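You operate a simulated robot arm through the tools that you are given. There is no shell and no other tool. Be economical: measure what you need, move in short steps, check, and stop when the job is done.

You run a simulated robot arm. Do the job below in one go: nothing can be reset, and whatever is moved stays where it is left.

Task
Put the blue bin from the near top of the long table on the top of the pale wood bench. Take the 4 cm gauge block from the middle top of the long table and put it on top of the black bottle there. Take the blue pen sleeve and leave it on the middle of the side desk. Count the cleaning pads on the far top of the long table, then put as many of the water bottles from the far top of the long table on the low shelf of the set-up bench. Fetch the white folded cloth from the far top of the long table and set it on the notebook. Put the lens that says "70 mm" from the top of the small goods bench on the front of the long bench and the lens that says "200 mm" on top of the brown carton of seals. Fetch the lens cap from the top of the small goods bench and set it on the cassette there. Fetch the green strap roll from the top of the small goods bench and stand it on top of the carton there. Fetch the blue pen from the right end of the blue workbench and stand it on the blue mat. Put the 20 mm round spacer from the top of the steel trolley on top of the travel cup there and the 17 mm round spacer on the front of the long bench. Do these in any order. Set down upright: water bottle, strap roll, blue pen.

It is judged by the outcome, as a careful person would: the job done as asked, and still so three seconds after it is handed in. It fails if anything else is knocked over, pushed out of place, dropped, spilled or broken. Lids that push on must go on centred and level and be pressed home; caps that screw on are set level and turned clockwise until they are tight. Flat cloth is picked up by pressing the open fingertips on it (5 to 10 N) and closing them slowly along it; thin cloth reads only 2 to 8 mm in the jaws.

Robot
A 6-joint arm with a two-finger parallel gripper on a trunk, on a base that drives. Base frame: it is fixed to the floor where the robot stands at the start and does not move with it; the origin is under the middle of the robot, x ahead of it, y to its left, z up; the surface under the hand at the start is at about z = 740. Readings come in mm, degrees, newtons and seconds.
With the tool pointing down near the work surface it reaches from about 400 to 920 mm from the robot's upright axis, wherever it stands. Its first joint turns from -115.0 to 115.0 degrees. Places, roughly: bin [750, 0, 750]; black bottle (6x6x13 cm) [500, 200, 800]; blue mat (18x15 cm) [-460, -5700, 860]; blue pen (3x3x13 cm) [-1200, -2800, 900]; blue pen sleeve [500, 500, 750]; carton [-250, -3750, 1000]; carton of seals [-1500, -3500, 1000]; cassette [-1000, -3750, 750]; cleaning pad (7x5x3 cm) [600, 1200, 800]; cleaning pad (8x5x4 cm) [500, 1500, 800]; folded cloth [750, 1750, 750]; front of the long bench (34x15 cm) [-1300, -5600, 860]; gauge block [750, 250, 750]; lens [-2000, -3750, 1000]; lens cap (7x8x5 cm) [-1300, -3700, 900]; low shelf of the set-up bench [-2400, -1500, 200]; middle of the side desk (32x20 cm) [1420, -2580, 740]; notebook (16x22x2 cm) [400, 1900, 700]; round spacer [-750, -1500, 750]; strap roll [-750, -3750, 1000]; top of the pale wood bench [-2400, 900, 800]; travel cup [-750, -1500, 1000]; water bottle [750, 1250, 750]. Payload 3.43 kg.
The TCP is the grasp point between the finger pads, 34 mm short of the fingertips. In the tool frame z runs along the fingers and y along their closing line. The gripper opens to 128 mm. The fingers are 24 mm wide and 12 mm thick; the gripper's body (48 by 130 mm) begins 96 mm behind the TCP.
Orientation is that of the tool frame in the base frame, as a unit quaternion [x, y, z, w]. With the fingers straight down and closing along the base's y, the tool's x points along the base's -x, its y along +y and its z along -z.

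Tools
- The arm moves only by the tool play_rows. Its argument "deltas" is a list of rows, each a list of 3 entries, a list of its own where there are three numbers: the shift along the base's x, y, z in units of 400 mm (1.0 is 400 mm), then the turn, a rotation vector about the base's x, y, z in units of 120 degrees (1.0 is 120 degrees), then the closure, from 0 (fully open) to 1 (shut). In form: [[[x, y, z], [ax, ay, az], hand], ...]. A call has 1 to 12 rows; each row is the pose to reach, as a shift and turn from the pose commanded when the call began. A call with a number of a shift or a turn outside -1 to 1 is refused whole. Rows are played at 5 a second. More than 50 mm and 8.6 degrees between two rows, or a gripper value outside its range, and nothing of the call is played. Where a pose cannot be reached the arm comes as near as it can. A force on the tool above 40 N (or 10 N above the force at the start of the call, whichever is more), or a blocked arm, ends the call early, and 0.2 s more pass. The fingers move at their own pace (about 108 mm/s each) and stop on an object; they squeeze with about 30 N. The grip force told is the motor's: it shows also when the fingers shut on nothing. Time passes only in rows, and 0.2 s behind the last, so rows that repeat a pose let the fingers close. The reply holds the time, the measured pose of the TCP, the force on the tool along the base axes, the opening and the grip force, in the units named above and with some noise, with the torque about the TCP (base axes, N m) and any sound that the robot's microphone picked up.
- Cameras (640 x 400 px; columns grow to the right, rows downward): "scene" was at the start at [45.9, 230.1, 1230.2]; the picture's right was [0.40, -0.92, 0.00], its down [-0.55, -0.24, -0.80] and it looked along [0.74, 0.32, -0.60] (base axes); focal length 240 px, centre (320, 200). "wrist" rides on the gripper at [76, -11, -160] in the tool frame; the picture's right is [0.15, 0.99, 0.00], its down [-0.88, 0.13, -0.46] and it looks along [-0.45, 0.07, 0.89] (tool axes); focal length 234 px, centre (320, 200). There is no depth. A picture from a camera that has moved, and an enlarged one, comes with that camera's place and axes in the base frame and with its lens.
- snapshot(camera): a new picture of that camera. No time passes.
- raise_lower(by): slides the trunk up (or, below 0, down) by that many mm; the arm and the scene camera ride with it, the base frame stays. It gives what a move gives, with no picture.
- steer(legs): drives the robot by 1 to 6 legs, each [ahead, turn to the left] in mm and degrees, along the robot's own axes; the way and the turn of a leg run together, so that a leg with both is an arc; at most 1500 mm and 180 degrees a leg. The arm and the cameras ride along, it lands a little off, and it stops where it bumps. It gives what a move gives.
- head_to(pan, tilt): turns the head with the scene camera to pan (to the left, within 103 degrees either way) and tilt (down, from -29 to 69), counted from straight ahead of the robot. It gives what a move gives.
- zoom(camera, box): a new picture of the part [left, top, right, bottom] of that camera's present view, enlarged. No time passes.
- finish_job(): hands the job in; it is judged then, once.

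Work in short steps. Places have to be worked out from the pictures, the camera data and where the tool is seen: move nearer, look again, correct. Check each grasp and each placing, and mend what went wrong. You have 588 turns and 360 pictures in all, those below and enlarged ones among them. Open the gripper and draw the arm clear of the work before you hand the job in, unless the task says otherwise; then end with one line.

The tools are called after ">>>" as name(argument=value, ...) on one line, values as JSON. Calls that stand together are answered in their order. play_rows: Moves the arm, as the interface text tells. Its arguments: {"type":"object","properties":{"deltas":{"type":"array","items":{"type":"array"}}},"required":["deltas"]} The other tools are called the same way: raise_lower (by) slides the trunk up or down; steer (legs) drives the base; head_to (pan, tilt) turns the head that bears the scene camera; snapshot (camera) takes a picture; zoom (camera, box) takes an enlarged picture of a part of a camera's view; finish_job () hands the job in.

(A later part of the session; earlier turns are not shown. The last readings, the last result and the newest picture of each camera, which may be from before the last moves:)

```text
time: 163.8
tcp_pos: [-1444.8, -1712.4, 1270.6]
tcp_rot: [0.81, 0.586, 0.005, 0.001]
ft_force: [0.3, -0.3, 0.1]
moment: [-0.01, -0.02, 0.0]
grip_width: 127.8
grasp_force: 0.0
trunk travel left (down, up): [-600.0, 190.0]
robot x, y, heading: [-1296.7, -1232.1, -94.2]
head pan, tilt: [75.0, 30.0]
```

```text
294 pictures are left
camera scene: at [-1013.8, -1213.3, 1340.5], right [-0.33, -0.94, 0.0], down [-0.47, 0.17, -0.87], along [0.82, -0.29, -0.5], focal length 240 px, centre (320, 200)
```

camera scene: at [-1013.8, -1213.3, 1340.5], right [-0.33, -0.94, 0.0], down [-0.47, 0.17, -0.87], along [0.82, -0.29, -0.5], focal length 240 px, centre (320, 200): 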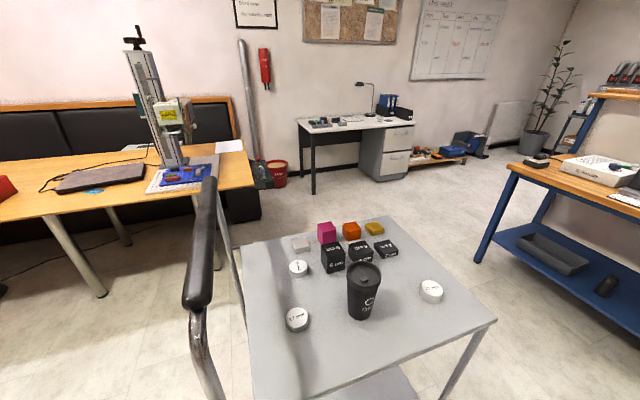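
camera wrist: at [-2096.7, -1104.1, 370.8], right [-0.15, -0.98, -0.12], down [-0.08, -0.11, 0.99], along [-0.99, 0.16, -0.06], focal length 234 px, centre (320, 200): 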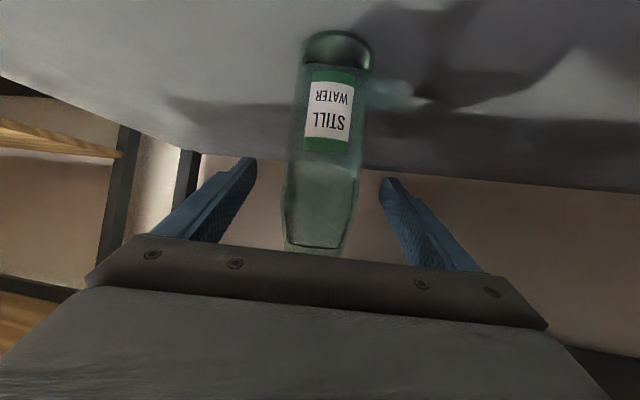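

From two views: tray z ≈ 833, 20 mm spacer at (−534, −1318), 17 mm at (−679, −1276), cup lid at (−705, −1421, ~952), handle bar along y ≈ −1145 at z ≈ 1095. I shift to y ≈ −1400 and turn to face the trolley with the arm held high.

>>> steer(legs=[[170, 0], [0, 92]])

>>> head_to(pan=0, tilt=45)

>>> snapshot(camera="scene")

>>> snapshot(camera="wrist")

```text
time: 169.1
tcp_pos: [-830.4, -1556.8, 1270.1]
tcp_rot: [0.168, 0.986, 0.004, -0.003]
ft_force: [-0.9, 0.6, 0.1]
moment: [0.01, 0.0, 0.01]
grip_width: 128.0
grasp_force: 0.0
trunk travel left (down, up): [-600.0, 190.0]
robot x, y, heading: [-1309.9, -1400.0, -5.4]
head pan, tilt: [75.0, 30.0]
```

```text
time: 170.5
tcp_pos: [-829.8, -1557.2, 1270.2]
tcp_rot: [0.167, 0.986, 0.004, -0.003]
ft_force: [0.4, -0.8, 0.3]
moment: [-0.02, 0.02, 0.0]
grip_width: 127.9
grasp_force: 0.1
trunk travel left (down, up): [-600.0, 190.0]
robot x, y, heading: [-1314.5, -1402.9, -5.3]
head pan, tilt: [0.0, 45.0]
```

```text
293 pictures are left
camera scene: at [-1272.7, -1208.7, 1317.9], right [-0.09, -1.0, 0.0], down [-0.7, 0.07, -0.71], along [0.7, -0.07, -0.71], focal length 240 px, centre (320, 200)
```

scene: 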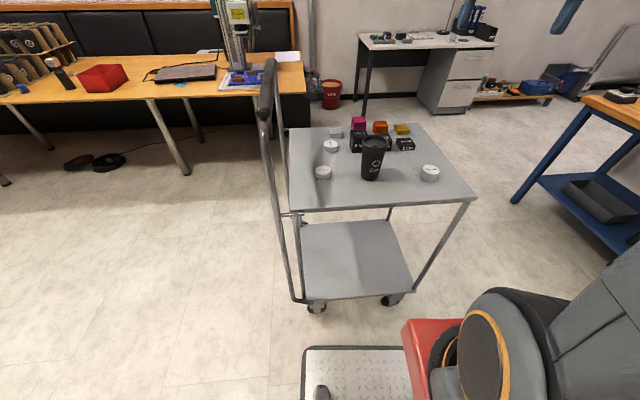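

```text
292 pictures are left
camera wrist: at [-905.4, -1544.4, 1429.3], right [0.19, 0.98, 0.01], down [0.88, -0.17, 0.45], along [0.44, -0.08, -0.89], focal length 234 px, centre (320, 200)
```

wrist: 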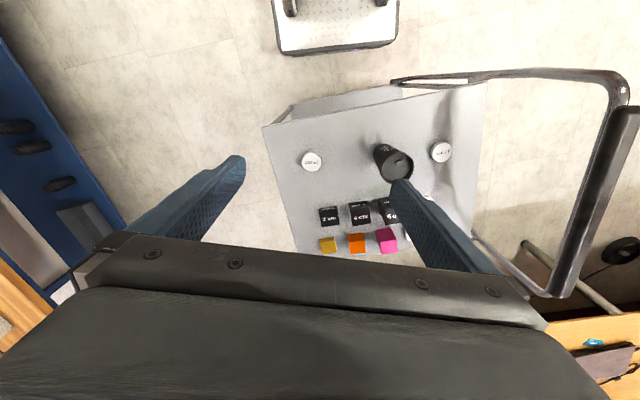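

I straighten the yaw and move above the 20 mm spacer at a safe height.

>>> play_rows(deltas=[[[0.0925, 0.075, 0], [0, 0, 0.02], 0], [[0.185, 0.15, 0], [0, 0, 0.04], 0], [[0.2775, 0.224, 0], [0, 0, 0.06], 0.2], [[0.37, 0.3, 0], [0, 0, 0.08], 0.3], [[0.4625, 0.374, 0], [0, 0, 0.1], 0.4], [[0.555, 0.448, 0], [0, 0, 0.12], 0.4], [[0.6475, 0.523, 0], [0, 0, 0.14], 0.4], [[0.74, 0.5975, 0], [0, 0, 0.16], 0.4], [[0.74, 0.5975, -0.12], [0, 0, 0.16], 0.4], [[0.74, 0.5975, -0.24], [0, 0, 0.16], 0.4], [[0.74, 0.5975, -0.36], [0, 0, 0.16], 0.4], [[0.74, 0.5975, -0.48], [0, 0, 0.16], 0.4]])

>>> snapshot(camera="wrist")

>>> zoom(camera="scene", box=[250, 60, 490, 220])

```text
time: 173.1
tcp_pos: [-537.3, -1317.9, 1078.4]
tcp_rot: [0.0, 1.0, 0.004, -0.004]
ft_force: [-0.4, -0.2, -0.2]
moment: [-0.03, -0.03, 0.01]
grip_width: 76.6
grasp_force: 0.1
out of reach, approached as far as the arm can: row 8
trunk travel left (down, up): [-600.0, 190.0]
robot x, y, heading: [-1310.3, -1402.2, -5.1]
head pan, tilt: [0.0, 45.0]
```

```text
291 pictures are left
camera wrist: at [-611.8, -1331.1, 1237.2], right [-0.14, 0.99, 0.01], down [0.88, 0.12, 0.45], along [0.45, 0.07, -0.89], focal length 234 px, centre (320, 200)
```

wrist: 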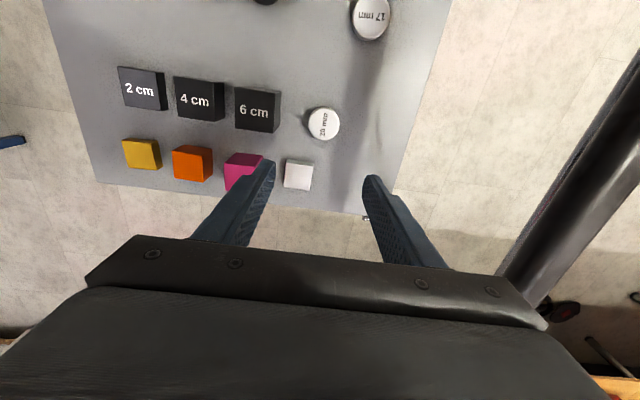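

```text
2.50 times, centred on (370, 140) of scene
camera zoom: at [-1272.9, -1208.7, 1317.9], right [-0.09, -1.0, 0.0], down [-0.7, 0.07, -0.71], along [0.7, -0.07, -0.71], focal length 600 px, centre (195, 350)
```

zoom: 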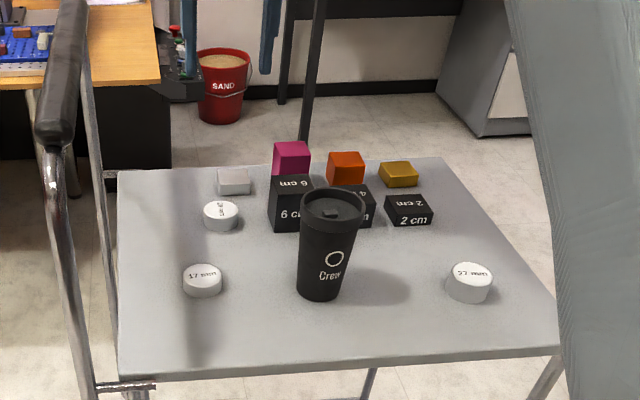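

The spacer is at about (−549, −1316), 50 mm across. I descend part-way with the jaws at 70 mm and recheck.

>>> play_rows(deltas=[[[-0.028, 0.003, -0.1], [0, 0, 0], 0.45], [[-0.028, 0.003, -0.2], [0, 0, 0], 0.45], [[-0.028, 0.003, -0.3], [0, 0, 0], 0.45], [[-0.028, 0.003, -0.37], [0, 0, 0], 0.45], [[-0.028, 0.003, -0.37], [0, 0, 0], 0.45]])

>>> snapshot(camera="wrist")

```text
time: 174.3
tcp_pos: [-544.5, -1315.6, 932.1]
tcp_rot: [0.001, 1.0, 0.003, -0.004]
ft_force: [-0.7, -0.4, -0.5]
moment: [-0.01, -0.03, -0.02]
grip_width: 70.3
grasp_force: 0.0
trunk travel left (down, up): [-600.0, 190.0]
robot x, y, heading: [-1309.7, -1401.0, -5.3]
head pan, tilt: [0.0, 45.0]
```

```text
289 pictures are left
camera wrist: at [-620.7, -1328.6, 1092.0], right [-0.14, 0.99, 0.01], down [0.88, 0.12, 0.45], along [0.44, 0.07, -0.89], focal length 234 px, centre (320, 200)
```

wrist: 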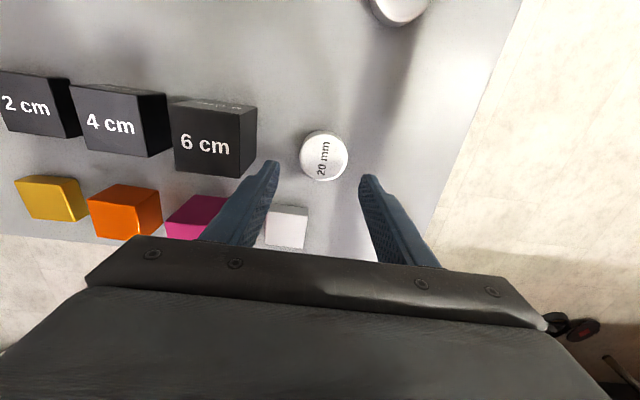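

Spacer at (−555, −1313). I correct, go down to the tray and grip.

>>> play_rows(deltas=[[[-0.022, 0.006, -0.05], [0, 0, 0], 0.45], [[-0.022, 0.006, -0.12], [0, 0, 0], 0.45], [[-0.022, 0.006, -0.157], [0, 0, 0], 0.45], [[-0.022, 0.006, -0.157], [0, 0, 0], 0.55], [[-0.022, 0.006, -0.157], [0, 0, 0], 0.65], [[-0.022, 0.006, -0.157], [0, 0, 0], 0.8], [[-0.022, 0.006, -0.157], [0, 0, 0], 1.0], [[-0.022, 0.006, -0.157], [0, 0, 0], 1.0]])

>>> snapshot(camera="wrist")

```text
time: 175.1
tcp_pos: [-553.8, -1313.6, 885.0]
tcp_rot: [0.002, 1.0, 0.005, -0.002]
ft_force: [-18.2, -0.4, 23.6]
moment: [-1.0, 0.44, -0.76]
grip_width: 70.5
grasp_force: 0.1
trunk travel left (down, up): [-600.0, 190.0]
robot x, y, heading: [-1311.6, -1397.5, -5.3]
head pan, tilt: [0.0, 45.0]
stopped in row 3: the force on the tool passed its limit at 58 N (the readings are from after the stop); the commanded pose is now the measured one
```

```text
288 pictures are left
camera wrist: at [-630.0, -1326.8, 1043.2], right [-0.14, 0.99, 0.01], down [0.88, 0.12, 0.46], along [0.45, 0.07, -0.89], focal length 234 px, centre (320, 200)
```

wrist: 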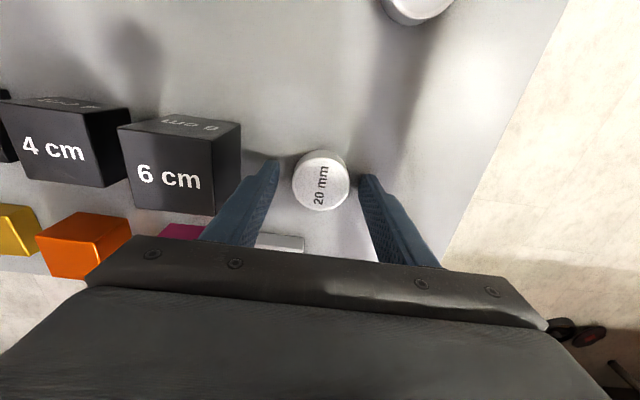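

The tips touched the tray at TCP 885, so the tray is at about z = 850. I raise 3 mm, shift slightly and close.

>>> play_rows(deltas=[[[0, 0, 0.009], [0, 0, 0], 0.45], [[-0.01, -0.004, 0.009], [0, 0, 0], 0.45], [[-0.01, -0.004, 0.009], [0, 0, 0], 0.55], [[-0.01, -0.004, 0.009], [0, 0, 0], 0.65], [[-0.01, -0.004, 0.009], [0, 0, 0], 0.8], [[-0.01, -0.004, 0.009], [0, 0, 0], 1.0], [[-0.01, -0.004, 0.009], [0, 0, 0], 1.0]])

>>> snapshot(camera="wrist")

```text
time: 176.7
tcp_pos: [-556.2, -1317.6, 885.4]
tcp_rot: [0.002, 1.0, 0.004, -0.001]
ft_force: [-0.4, 0.4, 0.3]
moment: [0.01, 0.01, -0.01]
grip_width: 46.3
grasp_force: 29.3
trunk travel left (down, up): [-600.0, 190.0]
robot x, y, heading: [-1312.1, -1400.4, -5.5]
head pan, tilt: [0.0, 45.0]
```

```text
287 pictures are left
camera wrist: at [-632.6, -1329.4, 1044.4], right [-0.14, 0.99, 0.01], down [0.88, 0.12, 0.46], along [0.45, 0.07, -0.89], focal length 234 px, centre (320, 200)
```

wrist: 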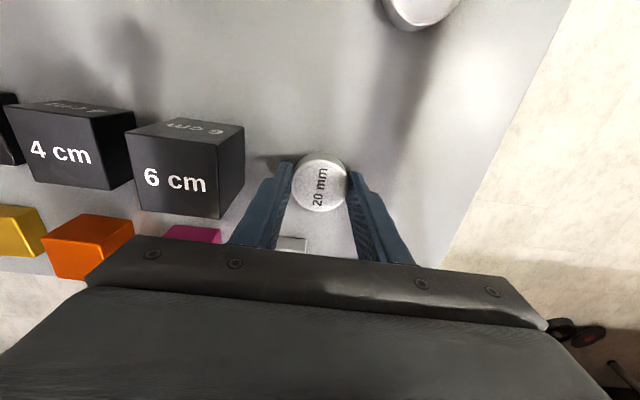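

The 20 mm spacer is held (46 mm). I lift it and carry it toward the cup.

>>> play_rows(deltas=[[[0, 0, 0.1], [0, 0, 0], 1.0], [[0, 0, 0.2], [0, 0, 0], 1.0], [[0, 0, 0.3], [0, 0, 0], 1.0], [[0, 0, 0.4], [0, 0, 0], 1.0], [[-0.05, -0.04, 0.48], [0, 0, 0], 1.0], [[-0.13, -0.1, 0.5], [0, 0, 0], 1.0], [[-0.2, -0.16, 0.5], [0, 0, 0], 1.0], [[-0.27, -0.22, 0.5], [0, 0, 0], 1.0], [[-0.34, -0.258, 0.5], [0, 0, 0], 1.0], [[-0.34, -0.258, 0.5], [0, 0, 0], 1.0]])

>>> snapshot(camera="wrist")

>>> zoom(camera="scene", box=[290, 60, 450, 200])

```text
time: 178.9
tcp_pos: [-693.3, -1420.7, 1084.7]
tcp_rot: [0.002, 1.0, 0.004, -0.001]
ft_force: [-0.1, -1.0, -0.6]
moment: [-0.02, 0.01, -0.02]
grip_width: 46.4
grasp_force: 29.8
trunk travel left (down, up): [-600.0, 190.0]
robot x, y, heading: [-1313.3, -1397.4, -5.5]
head pan, tilt: [0.0, 45.0]
```

```text
286 pictures are left
camera wrist: at [-769.8, -1432.5, 1243.0], right [-0.14, 0.99, 0.01], down [0.88, 0.12, 0.46], along [0.45, 0.07, -0.89], focal length 234 px, centre (320, 200)
```

wrist: 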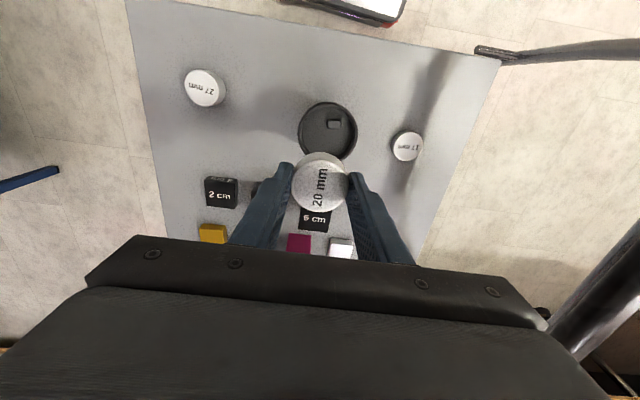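

```text
2.86 times, centred on (370, 130) of scene
camera zoom: at [-1272.7, -1208.7, 1317.9], right [-0.09, -1.0, 0.0], down [-0.7, 0.07, -0.71], along [0.7, -0.07, -0.71], focal length 685 px, centre (177, 400)
```

zoom: 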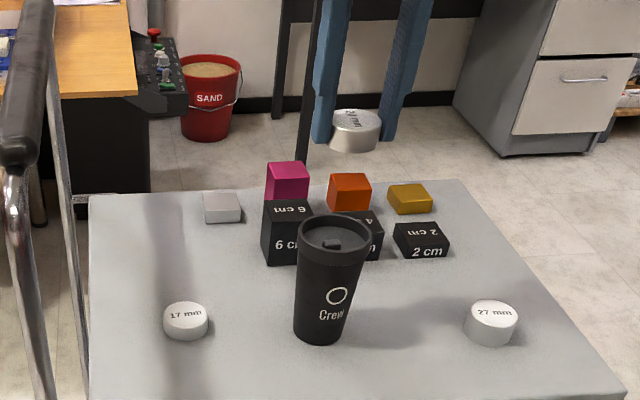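

The lid is at about (−722, −1415, 970). I look at its shape closely before setting down.

>>> zoom(camera="wrist", box=[280, 80, 380, 170])

>>> zoom(camera="scene", box=[345, 120, 400, 190])

```text
4.44 times, centred on (330, 125) of wrist
camera zoom: at [-769.8, -1432.5, 1243.0], right [-0.14, 0.99, 0.01], down [0.88, 0.12, 0.46], along [0.45, 0.07, -0.89], focal length 1041 px, centre (276, 533)
```

zoom: 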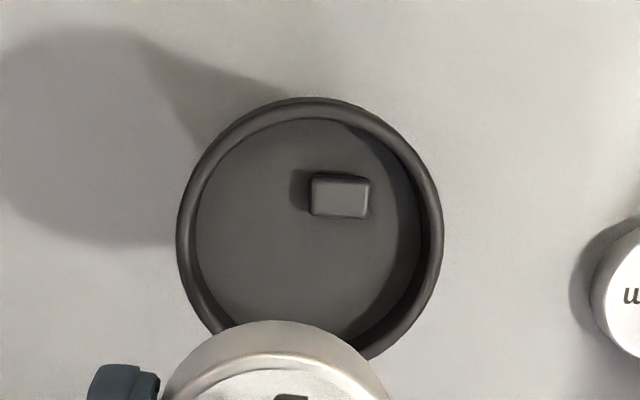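

```text
5.71 times, centred on (372, 155) of scene
camera zoom: at [-1272.7, -1208.7, 1317.9], right [-0.09, -1.0, 0.0], down [-0.7, 0.07, -0.71], along [0.7, -0.07, -0.71], focal length 1371 px, centre (20, 457)
```

zoom: 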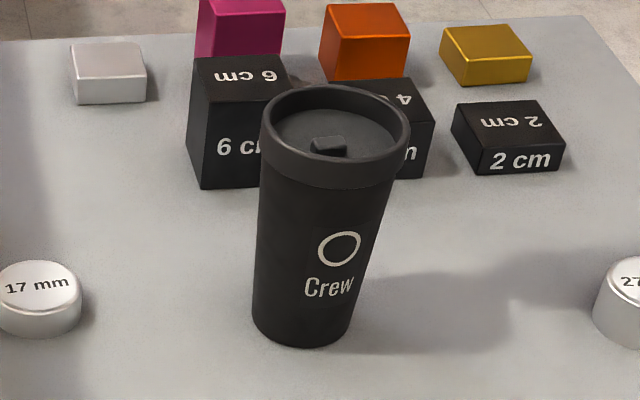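

The lid has a shallow recess narrower than my finger spread, so I should hold the spacer nearer its top. I return it to the tray and regrip 8 mm higher.

>>> play_rows(deltas=[[[0.07, 0.05, 0], [0, 0, 0], 1.0], [[0.15, 0.12, 0], [0, 0, 0], 1.0], [[0.24, 0.18, 0], [0, 0, 0], 1.0], [[0.34, 0.258, -0.02], [0, 0, 0], 1.0], [[0.34, 0.258, -0.12], [0, 0, 0], 1.0], [[0.34, 0.258, -0.24], [0, 0, 0], 1.0], [[0.34, 0.258, -0.36], [0, 0, 0], 1.0], [[0.34, 0.258, -0.46], [0, 0, 0], 1.0], [[0.34, 0.258, -0.49], [0, 0, 0], 1.0], [[0.34, 0.258, -0.498], [0, 0, 0], 1.0]])

>>> play_rows(deltas=[[[0, 0, 0], [0, 0, 0], 0.6], [[0, 0, 0], [0, 0, 0], 0.52], [[-0.006, 0, 0.022], [0, 0, 0], 0.52], [[-0.006, 0, 0.022], [0, 0, 0], 0.6], [[-0.006, 0, 0.022], [0, 0, 0], 0.8], [[-0.006, 0, 0.022], [0, 0, 0], 1.0], [[-0.006, 0, 0.022], [0, 0, 0], 1.0]])

>>> snapshot(camera="wrist")

```text
refused: row 4 steps farther than a row can; nothing moved
```

```text
time: 180.5
tcp_pos: [-694.7, -1419.1, 1094.4]
tcp_rot: [0.002, 1.0, 0.004, -0.001]
ft_force: [-0.1, -0.5, 0.5]
moment: [0.01, -0.04, 0.02]
grip_width: 0.1
grasp_force: 30.2
trunk travel left (down, up): [-600.0, 190.0]
robot x, y, heading: [-1312.7, -1400.1, -5.7]
head pan, tilt: [0.0, 45.0]
```

```text
282 pictures are left
camera wrist: at [-772.0, -1431.3, 1252.6], right [-0.14, 0.99, 0.01], down [0.88, 0.12, 0.46], along [0.45, 0.07, -0.89], focal length 234 px, centre (320, 200)
```

wrist: 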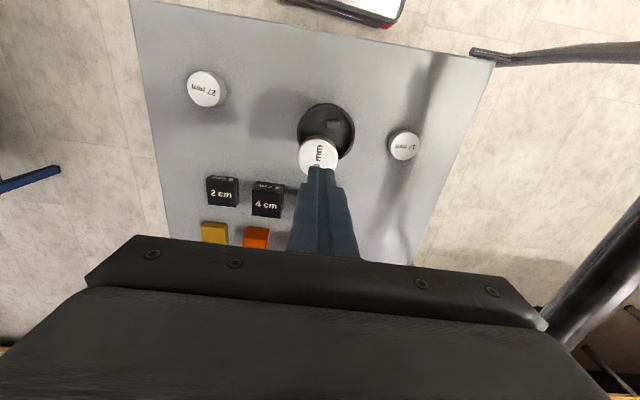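

The first call was refused and the second one released the spacer in the air – my error. I check where the spacer landed.

>>> zoom(camera="scene", box=[290, 90, 450, 200])

>>> zoom(camera="wrist", box=[270, 80, 390, 180])

```text
3.64 times, centred on (370, 145) of scene
camera zoom: at [-1272.8, -1208.7, 1317.9], right [-0.09, -1.0, 0.0], down [-0.7, 0.07, -0.71], along [0.7, -0.07, -0.71], focal length 872 px, centre (138, 400)
```

zoom: 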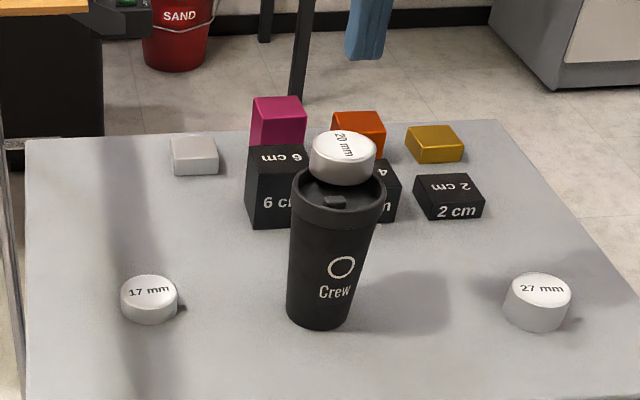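

```text
4.00 times, centred on (330, 130) of wrist
camera zoom: at [-772.0, -1431.3, 1252.6], right [-0.14, 0.99, 0.01], down [0.88, 0.12, 0.46], along [0.45, 0.07, -0.89], focal length 937 px, centre (280, 480)
```

zoom: 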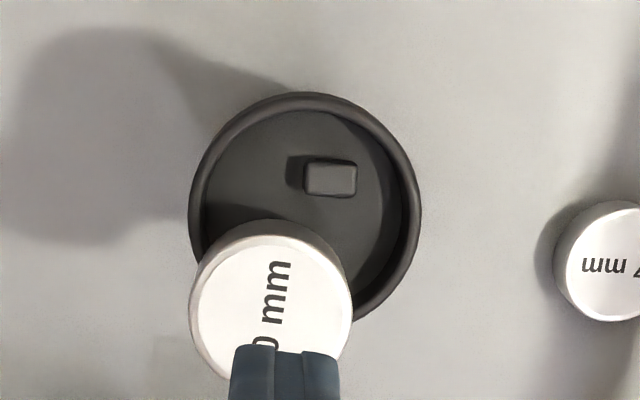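

By luck it landed flat on the cup's rim, off-centre by about 28 mm and stable. I open, come down around it gently, and re-grip it to centre it.

>>> play_rows(deltas=[[[0.001, -0.004, 0], [0, 0, 0], 0.6], [[0.001, -0.004, 0], [0, 0, 0], 0.45], [[0.001, -0.004, 0], [0, 0, 0], 0.42], [[0.001, -0.004, -0.1], [0, 0, 0], 0.42], [[0.001, -0.004, -0.12], [0, 0, 0], 0.42], [[0.001, -0.004, -0.12], [0, 0, 0], 0.42]])

>>> snapshot(camera="wrist")

>>> zoom(camera="scene", box=[320, 80, 430, 180])

```text
time: 181.9
tcp_pos: [-695.7, -1420.2, 1046.2]
tcp_rot: [0.002, 1.0, 0.004, -0.002]
ft_force: [0.9, 0.0, -0.1]
moment: [0.04, -0.04, 0.02]
grip_width: 74.2
grasp_force: 0.0
trunk travel left (down, up): [-600.0, 190.0]
robot x, y, heading: [-1313.5, -1402.9, -5.6]
head pan, tilt: [0.0, 45.0]
```

```text
279 pictures are left
camera wrist: at [-770.6, -1432.9, 1204.8], right [-0.14, 0.99, 0.01], down [0.88, 0.12, 0.46], along [0.45, 0.07, -0.89], focal length 234 px, centre (320, 200)
```

wrist: 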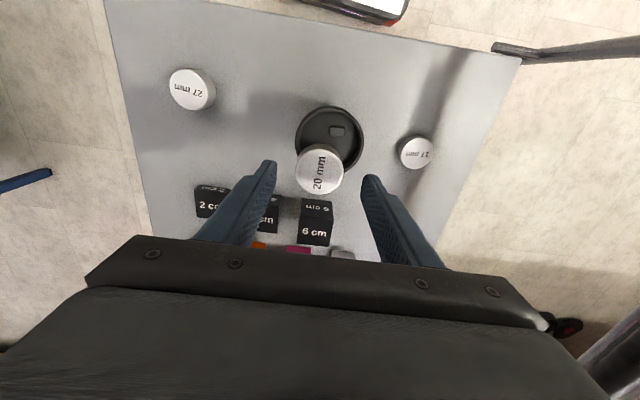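

```text
4.00 times, centred on (375, 130) of scene
camera zoom: at [-1272.8, -1208.7, 1317.9], right [-0.09, -1.0, 0.0], down [-0.7, 0.07, -0.71], along [0.7, -0.07, -0.71], focal length 960 px, centre (100, 480)
```

zoom: 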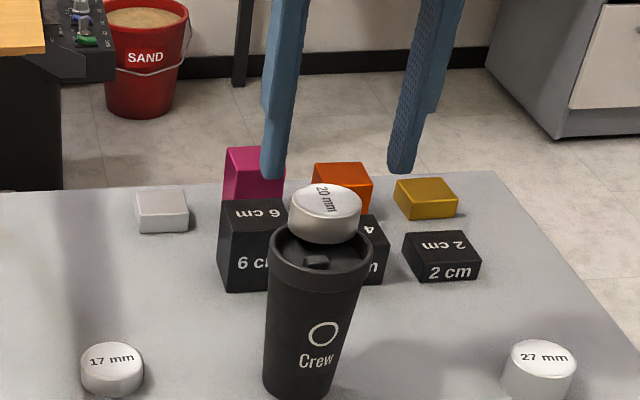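

The spacer is centred between the fingers; I go down 35 mm and close slowly.

>>> play_rows(deltas=[[[0.004, 0, -0.04], [0, 0, 0], 0.42], [[0.004, 0, -0.075], [0, 0, 0], 0.42], [[0.004, 0, -0.087], [0, 0, 0], 0.42], [[0.004, 0, -0.087], [0, 0, 0], 0.52], [[0.004, 0, -0.087], [0, 0, 0], 0.58], [[0.004, 0, -0.087], [0, 0, 0], 0.63], [[0.004, 0, -0.087], [0, 0, 0], 0.7], [[0.004, 0, -0.087], [0, 0, 0], 1.0], [[0.004, 0, -0.087], [0, 0, 0], 1.0]])

>>> snapshot(camera="wrist")

>>> zoom(camera="scene", box=[320, 80, 430, 180])

```text
time: 183.9
tcp_pos: [-694.2, -1422.8, 1013.0]
tcp_rot: [0.002, 1.0, 0.005, -0.001]
ft_force: [-1.1, -0.1, 0.2]
moment: [-0.03, -0.01, -0.01]
grip_width: 46.0
grasp_force: 29.6
trunk travel left (down, up): [-600.0, 190.0]
robot x, y, heading: [-1311.8, -1400.3, -5.5]
head pan, tilt: [0.0, 45.0]
```

```text
277 pictures are left
camera wrist: at [-769.5, -1433.4, 1171.7], right [-0.14, 0.99, 0.01], down [0.88, 0.12, 0.46], along [0.45, 0.07, -0.89], focal length 234 px, centre (320, 200)
```

wrist: 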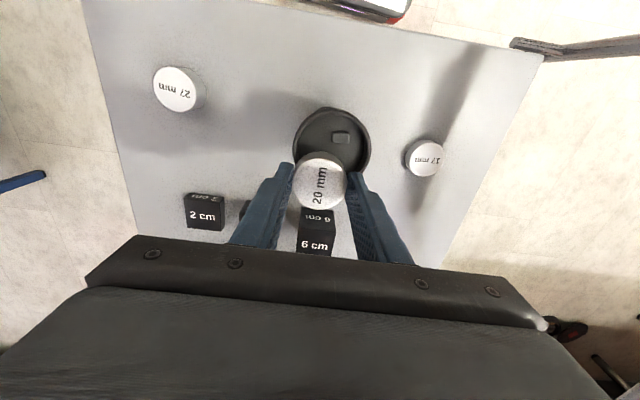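

```text
4.00 times, centred on (375, 130) of scene
camera zoom: at [-1272.7, -1208.7, 1317.9], right [-0.09, -1.0, 0.0], down [-0.7, 0.07, -0.71], along [0.7, -0.07, -0.71], focal length 960 px, centre (100, 480)
```

zoom: 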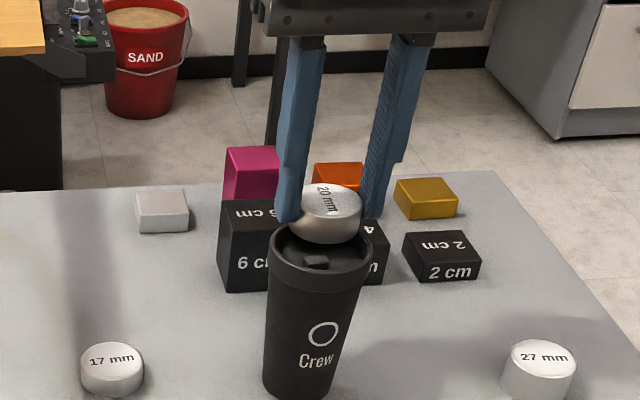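

Held. I lift 12 mm and shift over the lid's middle.

>>> play_rows(deltas=[[[0, 0, 0.03], [0, 0, 0], 1.0], [[-0.03, 0.007, 0.03], [0, 0, 0], 1.0], [[-0.065, 0.015, 0.03], [0, 0, 0], 1.0], [[-0.065, 0.015, 0.03], [0, 0, 0], 1.0]])

>>> zoom(camera="wrist", box=[260, 80, 400, 230])

>>> zoom(camera="scene", box=[320, 80, 430, 180])

```text
time: 184.9
tcp_pos: [-718.9, -1415.1, 1024.0]
tcp_rot: [0.002, 1.0, 0.005, -0.001]
ft_force: [-0.2, -0.7, -1.1]
moment: [0.01, 0.0, 0.0]
grip_width: 46.2
grasp_force: 30.1
trunk travel left (down, up): [-600.0, 190.0]
robot x, y, heading: [-1309.6, -1400.9, -5.3]
head pan, tilt: [0.0, 45.0]
```

```text
2.67 times, centred on (330, 155) of wrist
camera zoom: at [-795.3, -1427.2, 1182.8], right [-0.14, 0.99, 0.01], down [0.88, 0.12, 0.46], along [0.45, 0.07, -0.89], focal length 624 px, centre (293, 320)
```

zoom: 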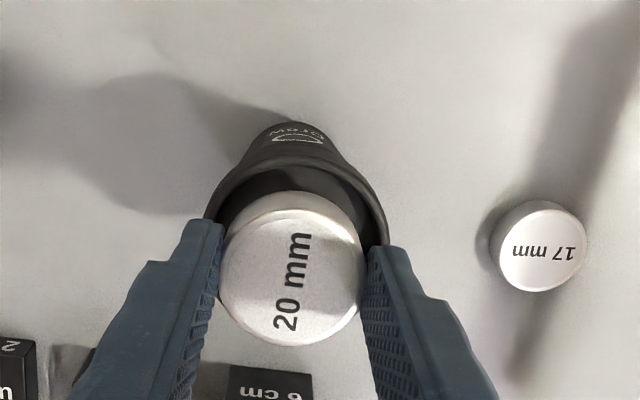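

```text
4.00 times, centred on (375, 130) of scene
camera zoom: at [-1272.7, -1208.7, 1317.9], right [-0.09, -1.0, 0.0], down [-0.7, 0.07, -0.71], along [0.7, -0.07, -0.71], focal length 960 px, centre (100, 480)
```

zoom: 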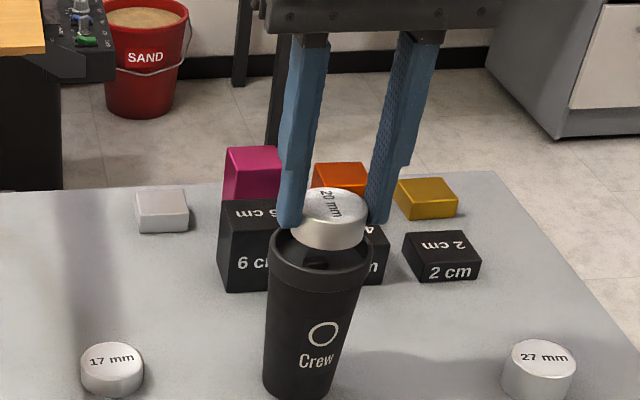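

Centred. I lower it in small steps to contact.

>>> play_rows(deltas=[[[0, 0, -0.015], [0, 0, 0], 1.0], [[0, 0, -0.023], [0, 0, 0], 1.0], [[0, 0, -0.028], [0, 0, 0], 1.0], [[0, 0, -0.032], [0, 0, 0], 1.0], [[0, 0, -0.035], [0, 0, 0], 1.0]])

```text
time: 186.1
tcp_pos: [-719.0, -1414.2, 1012.8]
tcp_rot: [0.002, 1.0, 0.005, 0.002]
ft_force: [-2.9, -0.4, 33.1]
moment: [0.0, 0.09, 0.0]
grip_width: 46.2
grasp_force: 30.1
trunk travel left (down, up): [-600.0, 190.0]
robot x, y, heading: [-1311.8, -1400.7, -5.7]
head pan, tilt: [0.0, 45.0]
```

Contact at the same height as before, so it rests flat. I ease off and open.

>>> play_rows(deltas=[[[0, 0, 0.003], [0, 0, 0], 1.0], [[0, 0, 0.003], [0, 0, 0], 0.62], [[0, 0, 0.003], [0, 0, 0], 0.55], [[0, 0, 0.003], [0, 0, 0], 0.45], [[0, 0, 0.003], [0, 0, 0], 0.42], [[0, 0, 0.08], [0, 0, 0], 0.42], [[0, 0, 0.18], [0, 0, 0], 0.42], [[0, 0, 0.3], [0, 0, 0], 0.42]])

>>> zoom(camera="scene", box=[290, 90, 450, 200])

>>> snapshot(camera="wrist")

```text
time: 187.9
tcp_pos: [-718.7, -1415.4, 1127.7]
tcp_rot: [0.002, 1.0, 0.004, 0.0]
ft_force: [-0.1, 0.3, 0.3]
moment: [-0.01, 0.06, 0.02]
grip_width: 74.2
grasp_force: 0.1
trunk travel left (down, up): [-600.0, 190.0]
robot x, y, heading: [-1309.8, -1400.0, -5.5]
head pan, tilt: [0.0, 45.0]
```

```text
3.64 times, centred on (370, 145) of scene
camera zoom: at [-1272.4, -1208.7, 1317.9], right [-0.09, -1.0, 0.0], down [-0.7, 0.07, -0.71], along [0.7, -0.07, -0.71], focal length 872 px, centre (138, 400)
```

zoom: 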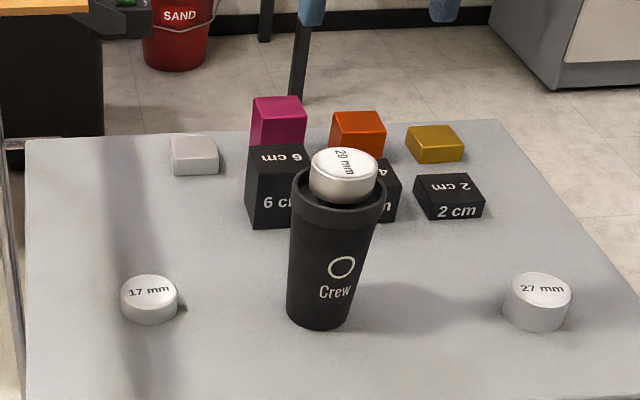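

```text
272 pictures are left
camera wrist: at [-795.2, -1427.5, 1286.6], right [-0.14, 0.99, 0.01], down [0.88, 0.12, 0.46], along [0.45, 0.07, -0.89], focal length 234 px, centre (320, 200)
```

wrist: 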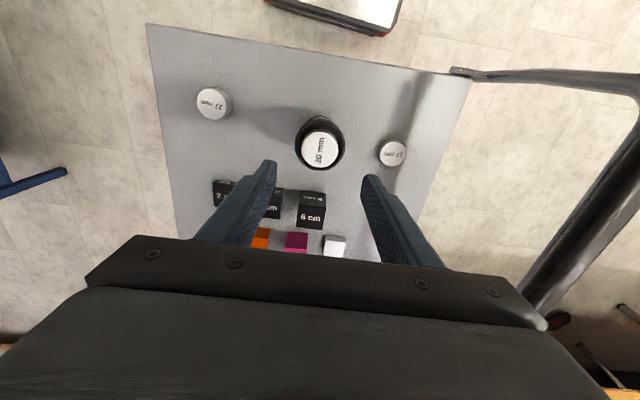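

The 20 mm spacer rests on the cup. Now the 17 mm one at about (−697, −1275): I move above it and partly down.

>>> play_rows(deltas=[[[0.018, 0.117, 0], [0, 0, 0], 0.45], [[0.036, 0.234, 0], [0, 0, 0], 0.45], [[0.055, 0.351, 0], [0, 0, 0], 0.45], [[0.055, 0.351, -0.12], [0, 0, 0], 0.45], [[0.055, 0.351, -0.24], [0, 0, 0], 0.45], [[0.055, 0.351, -0.36], [0, 0, 0], 0.45], [[0.055, 0.351, -0.47], [0, 0, 0], 0.45], [[0.055, 0.351, -0.47], [0, 0, 0], 0.45]])

>>> snapshot(camera="wrist")

>>> snapshot(camera="scene")

```text
time: 189.7
tcp_pos: [-693.8, -1272.0, 942.6]
tcp_rot: [0.003, 1.0, 0.004, -0.001]
ft_force: [-0.3, -0.6, -0.5]
moment: [0.01, -0.01, 0.01]
grip_width: 70.7
grasp_force: 0.2
trunk travel left (down, up): [-600.0, 190.0]
robot x, y, heading: [-1308.7, -1399.0, -5.1]
head pan, tilt: [0.0, 45.0]
```

```text
271 pictures are left
camera wrist: at [-770.0, -1284.4, 1101.7], right [-0.14, 0.99, 0.01], down [0.88, 0.12, 0.46], along [0.45, 0.07, -0.89], focal length 234 px, centre (320, 200)
```

wrist: 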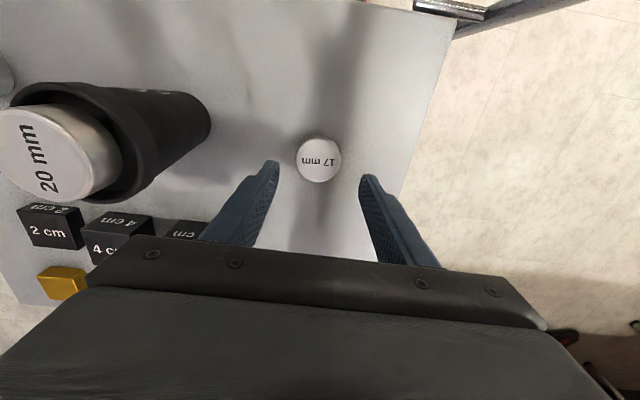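

```text
270 pictures are left
camera scene: at [-1272.9, -1208.6, 1317.9], right [-0.09, -1.0, 0.0], down [-0.7, 0.07, -0.71], along [0.7, -0.07, -0.71], focal length 240 px, centre (320, 200)
```

scene: 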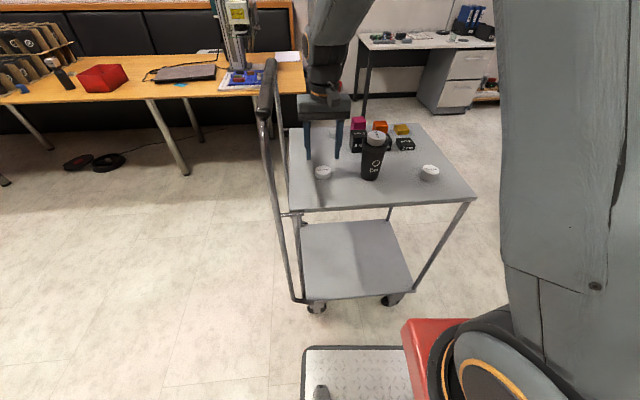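

Aligned (spacer at (−698, −1272)). I descend to TCP 888 and grip.

>>> play_rows(deltas=[[[-0.009, 0, -0.06], [0, 0, 0], 0.45], [[-0.009, 0, -0.11], [0, 0, 0], 0.45], [[-0.009, 0, -0.132], [0, 0, 0], 0.45], [[-0.009, 0, -0.132], [0, 0, 0], 0.55], [[-0.009, 0, -0.132], [0, 0, 0], 0.65], [[-0.009, 0, -0.132], [0, 0, 0], 0.8], [[-0.009, 0, -0.132], [0, 0, 0], 1.0], [[-0.009, 0, -0.132], [0, 0, 0], 1.0]])

```text
time: 191.5
tcp_pos: [-701.1, -1272.6, 889.6]
tcp_rot: [0.002, 1.0, 0.004, -0.001]
ft_force: [-0.7, -1.1, 0.5]
moment: [0.01, 0.01, -0.04]
grip_width: 46.2
grasp_force: 30.1
trunk travel left (down, up): [-600.0, 190.0]
robot x, y, heading: [-1312.6, -1402.6, -5.2]
head pan, tilt: [0.0, 45.0]
```

Gripped at 46 mm. I lift it high and draw in.

>>> play_rows(deltas=[[[0, 0, 0.1], [0, 0, 0], 1.0], [[0, 0, 0.22], [0, 0, 0], 1.0], [[0, 0, 0.34], [0, 0, 0], 1.0], [[0, 0, 0.46], [0, 0, 0], 1.0], [[0, 0, 0.58], [0, 0, 0], 1.0], [[0, 0, 0.7], [0, 0, 0], 1.0], [[0, 0, 0.8], [0, 0, 0], 1.0], [[-0.08, -0.08, 0.8], [0, 0, 0], 1.0], [[-0.16, -0.16, 0.8], [0, 0, 0], 1.0], [[-0.24, -0.24, 0.8], [0, 0, 0], 1.0], [[-0.32, -0.32, 0.8], [0, 0, 0], 1.0]])

>>> snapshot(camera="scene")

```text
time: 193.9
tcp_pos: [-825.6, -1404.7, 1207.3]
tcp_rot: [0.001, 1.0, 0.004, -0.001]
ft_force: [0.5, -0.1, -0.4]
moment: [-0.07, 0.06, -0.02]
grip_width: 46.3
grasp_force: 29.8
trunk travel left (down, up): [-600.0, 190.0]
robot x, y, heading: [-1309.5, -1400.2, -5.3]
head pan, tilt: [0.0, 45.0]
```

```text
269 pictures are left
camera scene: at [-1272.2, -1208.4, 1317.8], right [-0.09, -1.0, 0.0], down [-0.7, 0.07, -0.71], along [0.7, -0.07, -0.71], focal length 240 px, centre (320, 200)
```

scene: 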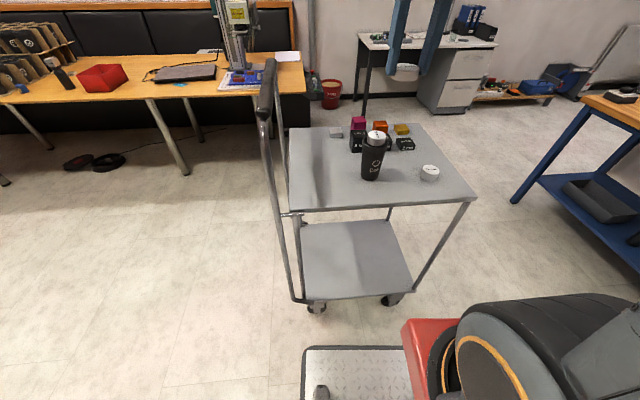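

Now to the long bench. I drive round: south past the trolley, then east between trolley and blue workbench, checking with the camera.

>>> steer(legs=[[0, -83], [830, 0], [0, 88]])

>>> head_to(pan=0, tilt=20)

>>> snapshot(camera="scene")

>>> head_to(pan=-60, tilt=25)

>>> snapshot(camera="scene")

```text
time: 205.5
tcp_pos: [-783.1, -2202.3, 1207.5]
tcp_rot: [-0.043, 0.999, 0.004, -0.001]
ft_force: [-0.2, 0.2, -0.6]
moment: [0.01, 0.01, 0.03]
grip_width: 46.0
grasp_force: 30.4
trunk travel left (down, up): [-600.0, 190.0]
robot x, y, heading: [-1267.7, -2241.4, -0.3]
head pan, tilt: [0.0, 45.0]
```

```text
time: 206.4
tcp_pos: [-782.3, -2201.6, 1206.6]
tcp_rot: [-0.042, 0.999, 0.004, -0.001]
ft_force: [0.2, -0.9, -0.4]
moment: [-0.02, 0.02, -0.01]
grip_width: 45.9
grasp_force: 30.4
trunk travel left (down, up): [-600.0, 190.0]
robot x, y, heading: [-1266.4, -2237.7, -0.4]
head pan, tilt: [0.0, 20.0]
```

```text
268 pictures are left
camera scene: at [-1232.7, -2046.2, 1356.5], right [-0.01, -1.0, 0.0], down [-0.34, 0.0, -0.94], along [0.94, -0.01, -0.34], focal length 240 px, centre (320, 200)
```

scene: 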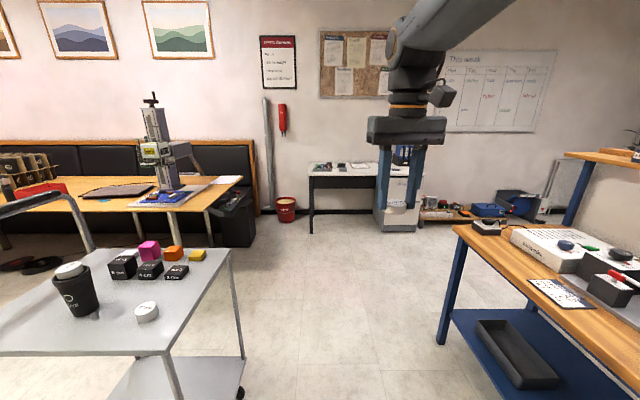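

```text
time: 207.7
tcp_pos: [-781.3, -2201.8, 1206.9]
tcp_rot: [-0.043, 0.999, 0.004, -0.002]
ft_force: [-0.1, -1.5, -0.8]
moment: [-0.02, -0.03, 0.0]
grip_width: 46.1
grasp_force: 29.9
trunk travel left (down, up): [-600.0, 190.0]
robot x, y, heading: [-1264.6, -2241.3, -0.5]
head pan, tilt: [-60.0, 25.0]
```

```text
267 pictures are left
camera scene: at [-1280.3, -2125.6, 1348.5], right [-0.87, -0.49, 0.0], down [-0.21, 0.37, -0.91], along [0.45, -0.79, -0.42], focal length 240 px, centre (320, 200)
```

scene: 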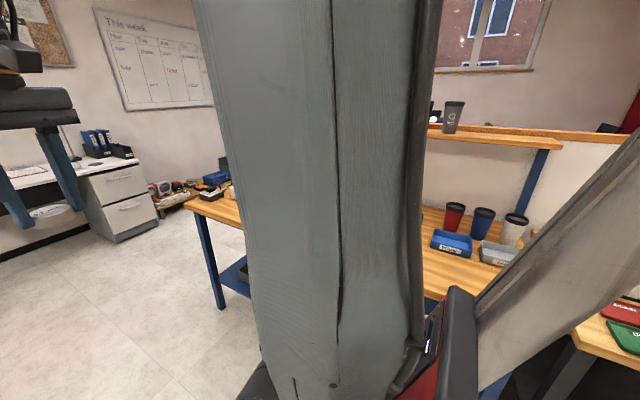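

The lane is clear. I drive east 1750 mm, then turn to face south and look.

>>> steer(legs=[[1500, 0], [250, 0], [0, -90]])

>>> head_to(pan=0, tilt=20)

>>> snapshot(camera="scene")

>>> head_to(pan=-35, tilt=20)

>>> snapshot(camera="scene")

```text
time: 220.4
tcp_pos: [517.7, -2772.9, 1207.1]
tcp_rot: [0.689, 0.725, 0.003, 0.002]
ft_force: [-1.0, 0.0, -1.0]
moment: [0.04, 0.02, -0.01]
grip_width: 46.1
grasp_force: 30.4
trunk travel left (down, up): [-600.0, 190.0]
robot x, y, heading: [496.4, -2286.1, -92.4]
head pan, tilt: [-60.0, 25.0]
```

```text
time: 221.7
tcp_pos: [517.7, -2774.7, 1207.9]
tcp_rot: [0.689, 0.725, 0.003, 0.002]
ft_force: [-0.2, 0.4, -0.7]
moment: [-0.01, 0.03, 0.01]
grip_width: 45.7
grasp_force: 29.8
trunk travel left (down, up): [-600.0, 190.0]
robot x, y, heading: [498.0, -2290.8, -92.3]
head pan, tilt: [0.0, 20.0]
```

```text
266 pictures are left
camera scene: at [689.4, -2329.7, 1356.5], right [-1.0, 0.04, 0.0], down [0.01, 0.34, -0.94], along [-0.04, -0.94, -0.34], focal length 240 px, centre (320, 200)
```

scene: 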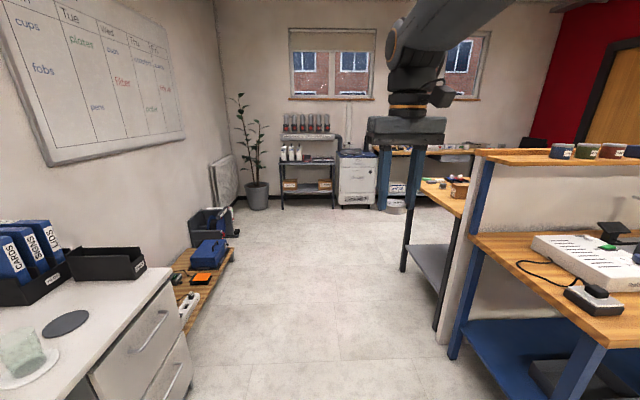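

```text
time: 222.7
tcp_pos: [518.3, -2773.8, 1208.6]
tcp_rot: [0.689, 0.725, 0.004, 0.002]
ft_force: [0.3, -0.9, -1.7]
moment: [-0.04, -0.03, 0.0]
grip_width: 46.1
grasp_force: 29.9
trunk travel left (down, up): [-600.0, 190.0]
robot x, y, heading: [496.2, -2286.0, -92.4]
head pan, tilt: [-35.0, 20.0]
```

```text
265 pictures are left
camera scene: at [636.8, -2310.7, 1356.5], right [-0.8, 0.61, 0.0], down [0.21, 0.27, -0.94], along [-0.57, -0.75, -0.34], focal length 240 px, centre (320, 200)
```

scene: 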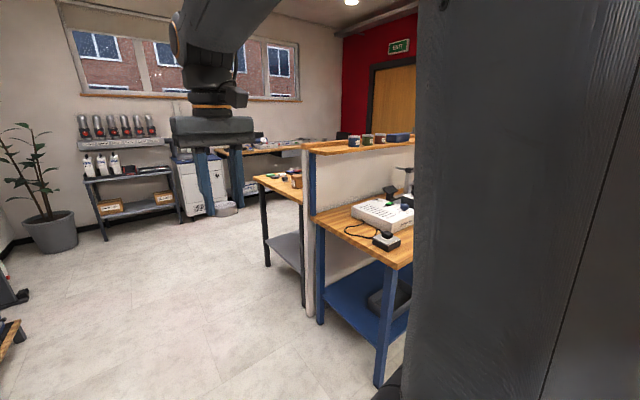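

The passage south is clear. I drive 2350 mm south and look toward the long bench.

>>> steer(legs=[[1500, 0], [850, 0], [0, -40]])

>>> head_to(pan=0, tilt=20)

>>> snapshot(camera="scene")

>>> head_to(pan=-60, tilt=25)

>>> snapshot(camera="scene")

```text
time: 236.0
tcp_pos: [131.1, -4988.5, 1207.0]
tcp_rot: [0.891, 0.455, 0.003, 0.003]
ft_force: [0.0, -0.1, 0.0]
moment: [-0.02, 0.0, -0.03]
grip_width: 45.9
grasp_force: 30.3
trunk travel left (down, up): [-600.0, 190.0]
robot x, y, heading: [419.5, -4598.3, -131.2]
head pan, tilt: [-35.0, 20.0]
```

```text
time: 237.0
tcp_pos: [132.0, -4988.4, 1207.0]
tcp_rot: [0.891, 0.454, 0.002, 0.003]
ft_force: [-0.4, -0.6, -0.7]
moment: [-0.02, -0.01, 0.01]
grip_width: 46.0
grasp_force: 29.8
trunk travel left (down, up): [-600.0, 190.0]
robot x, y, heading: [418.2, -4597.2, -131.2]
head pan, tilt: [0.0, 20.0]
```

```text
264 pictures are left
camera scene: at [542.6, -4750.7, 1356.5], right [-0.75, 0.66, 0.0], down [0.23, 0.26, -0.94], along [-0.62, -0.71, -0.34], focal length 240 px, centre (320, 200)
```

scene: 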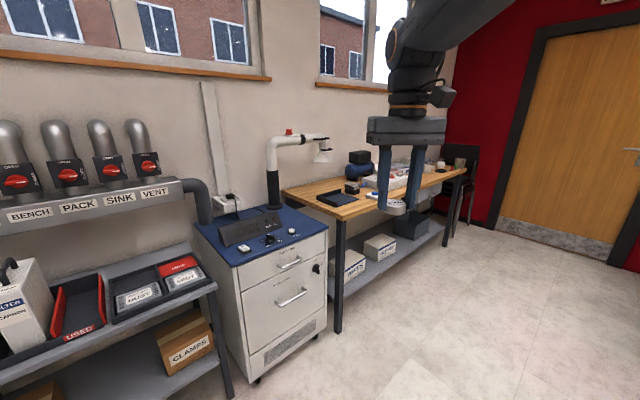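

```text
time: 238.3
tcp_pos: [131.2, -4989.2, 1207.7]
tcp_rot: [0.891, 0.454, 0.002, 0.004]
ft_force: [0.3, -0.3, -0.4]
moment: [0.01, 0.0, -0.01]
grip_width: 46.0
grasp_force: 30.0
trunk travel left (down, up): [-600.0, 190.0]
robot x, y, heading: [416.4, -4600.2, -131.3]
head pan, tilt: [-60.0, 25.0]
```

```text
263 pictures are left
camera scene: at [513.8, -4662.8, 1348.5], right [0.2, 0.98, 0.0], down [0.41, -0.08, -0.91], along [-0.89, 0.18, -0.42], focal length 240 px, centre (320, 200)
```

scene: 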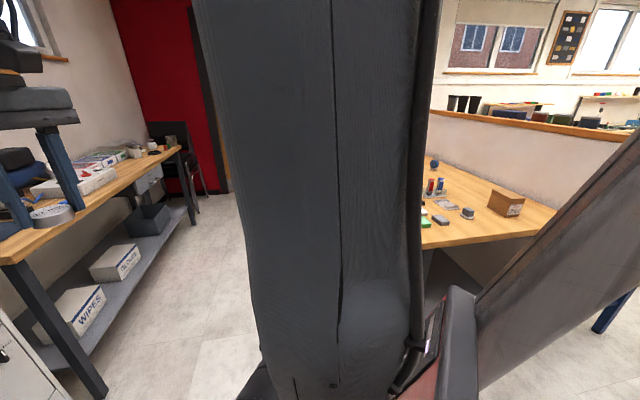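

The long bench's front edge is around y = −5580. I drive along the aisle to about (−1250, −4850) and face the bench.

>>> steer(legs=[[0, -40.2], [1500, 0], [187, 0], [0, 81.4]])

>>> head_to(pan=0, tilt=38)

>>> snapshot(camera="scene")

```text
time: 252.3
tcp_pos: [-1235.3, -5318.2, 1207.6]
tcp_rot: [0.678, 0.735, 0.003, 0.002]
ft_force: [0.0, -1.5, -0.8]
moment: [-0.01, 0.04, 0.01]
grip_width: 46.1
grasp_force: 29.5
trunk travel left (down, up): [-600.0, 190.0]
robot x, y, heading: [-1272.7, -4834.1, -90.6]
head pan, tilt: [-60.0, 25.0]
```

```text
time: 253.6
tcp_pos: [-1234.1, -5317.4, 1206.7]
tcp_rot: [0.679, 0.734, 0.004, 0.002]
ft_force: [-0.3, 0.2, 0.5]
moment: [0.01, -0.03, 0.0]
grip_width: 46.1
grasp_force: 30.1
trunk travel left (down, up): [-600.0, 190.0]
robot x, y, heading: [-1272.4, -4834.7, -90.8]
head pan, tilt: [0.0, 38.0]
```

```text
262 pictures are left
camera scene: at [-1078.0, -4861.4, 1328.1], right [-1.0, 0.01, 0.0], down [0.01, 0.62, -0.79], along [-0.01, -0.79, -0.62], focal length 240 px, centre (320, 200)
```

scene: 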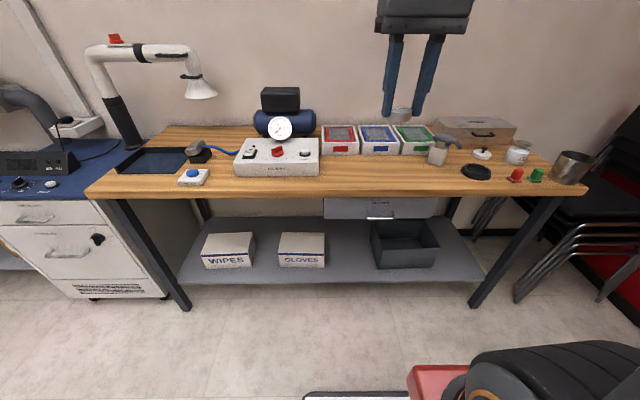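

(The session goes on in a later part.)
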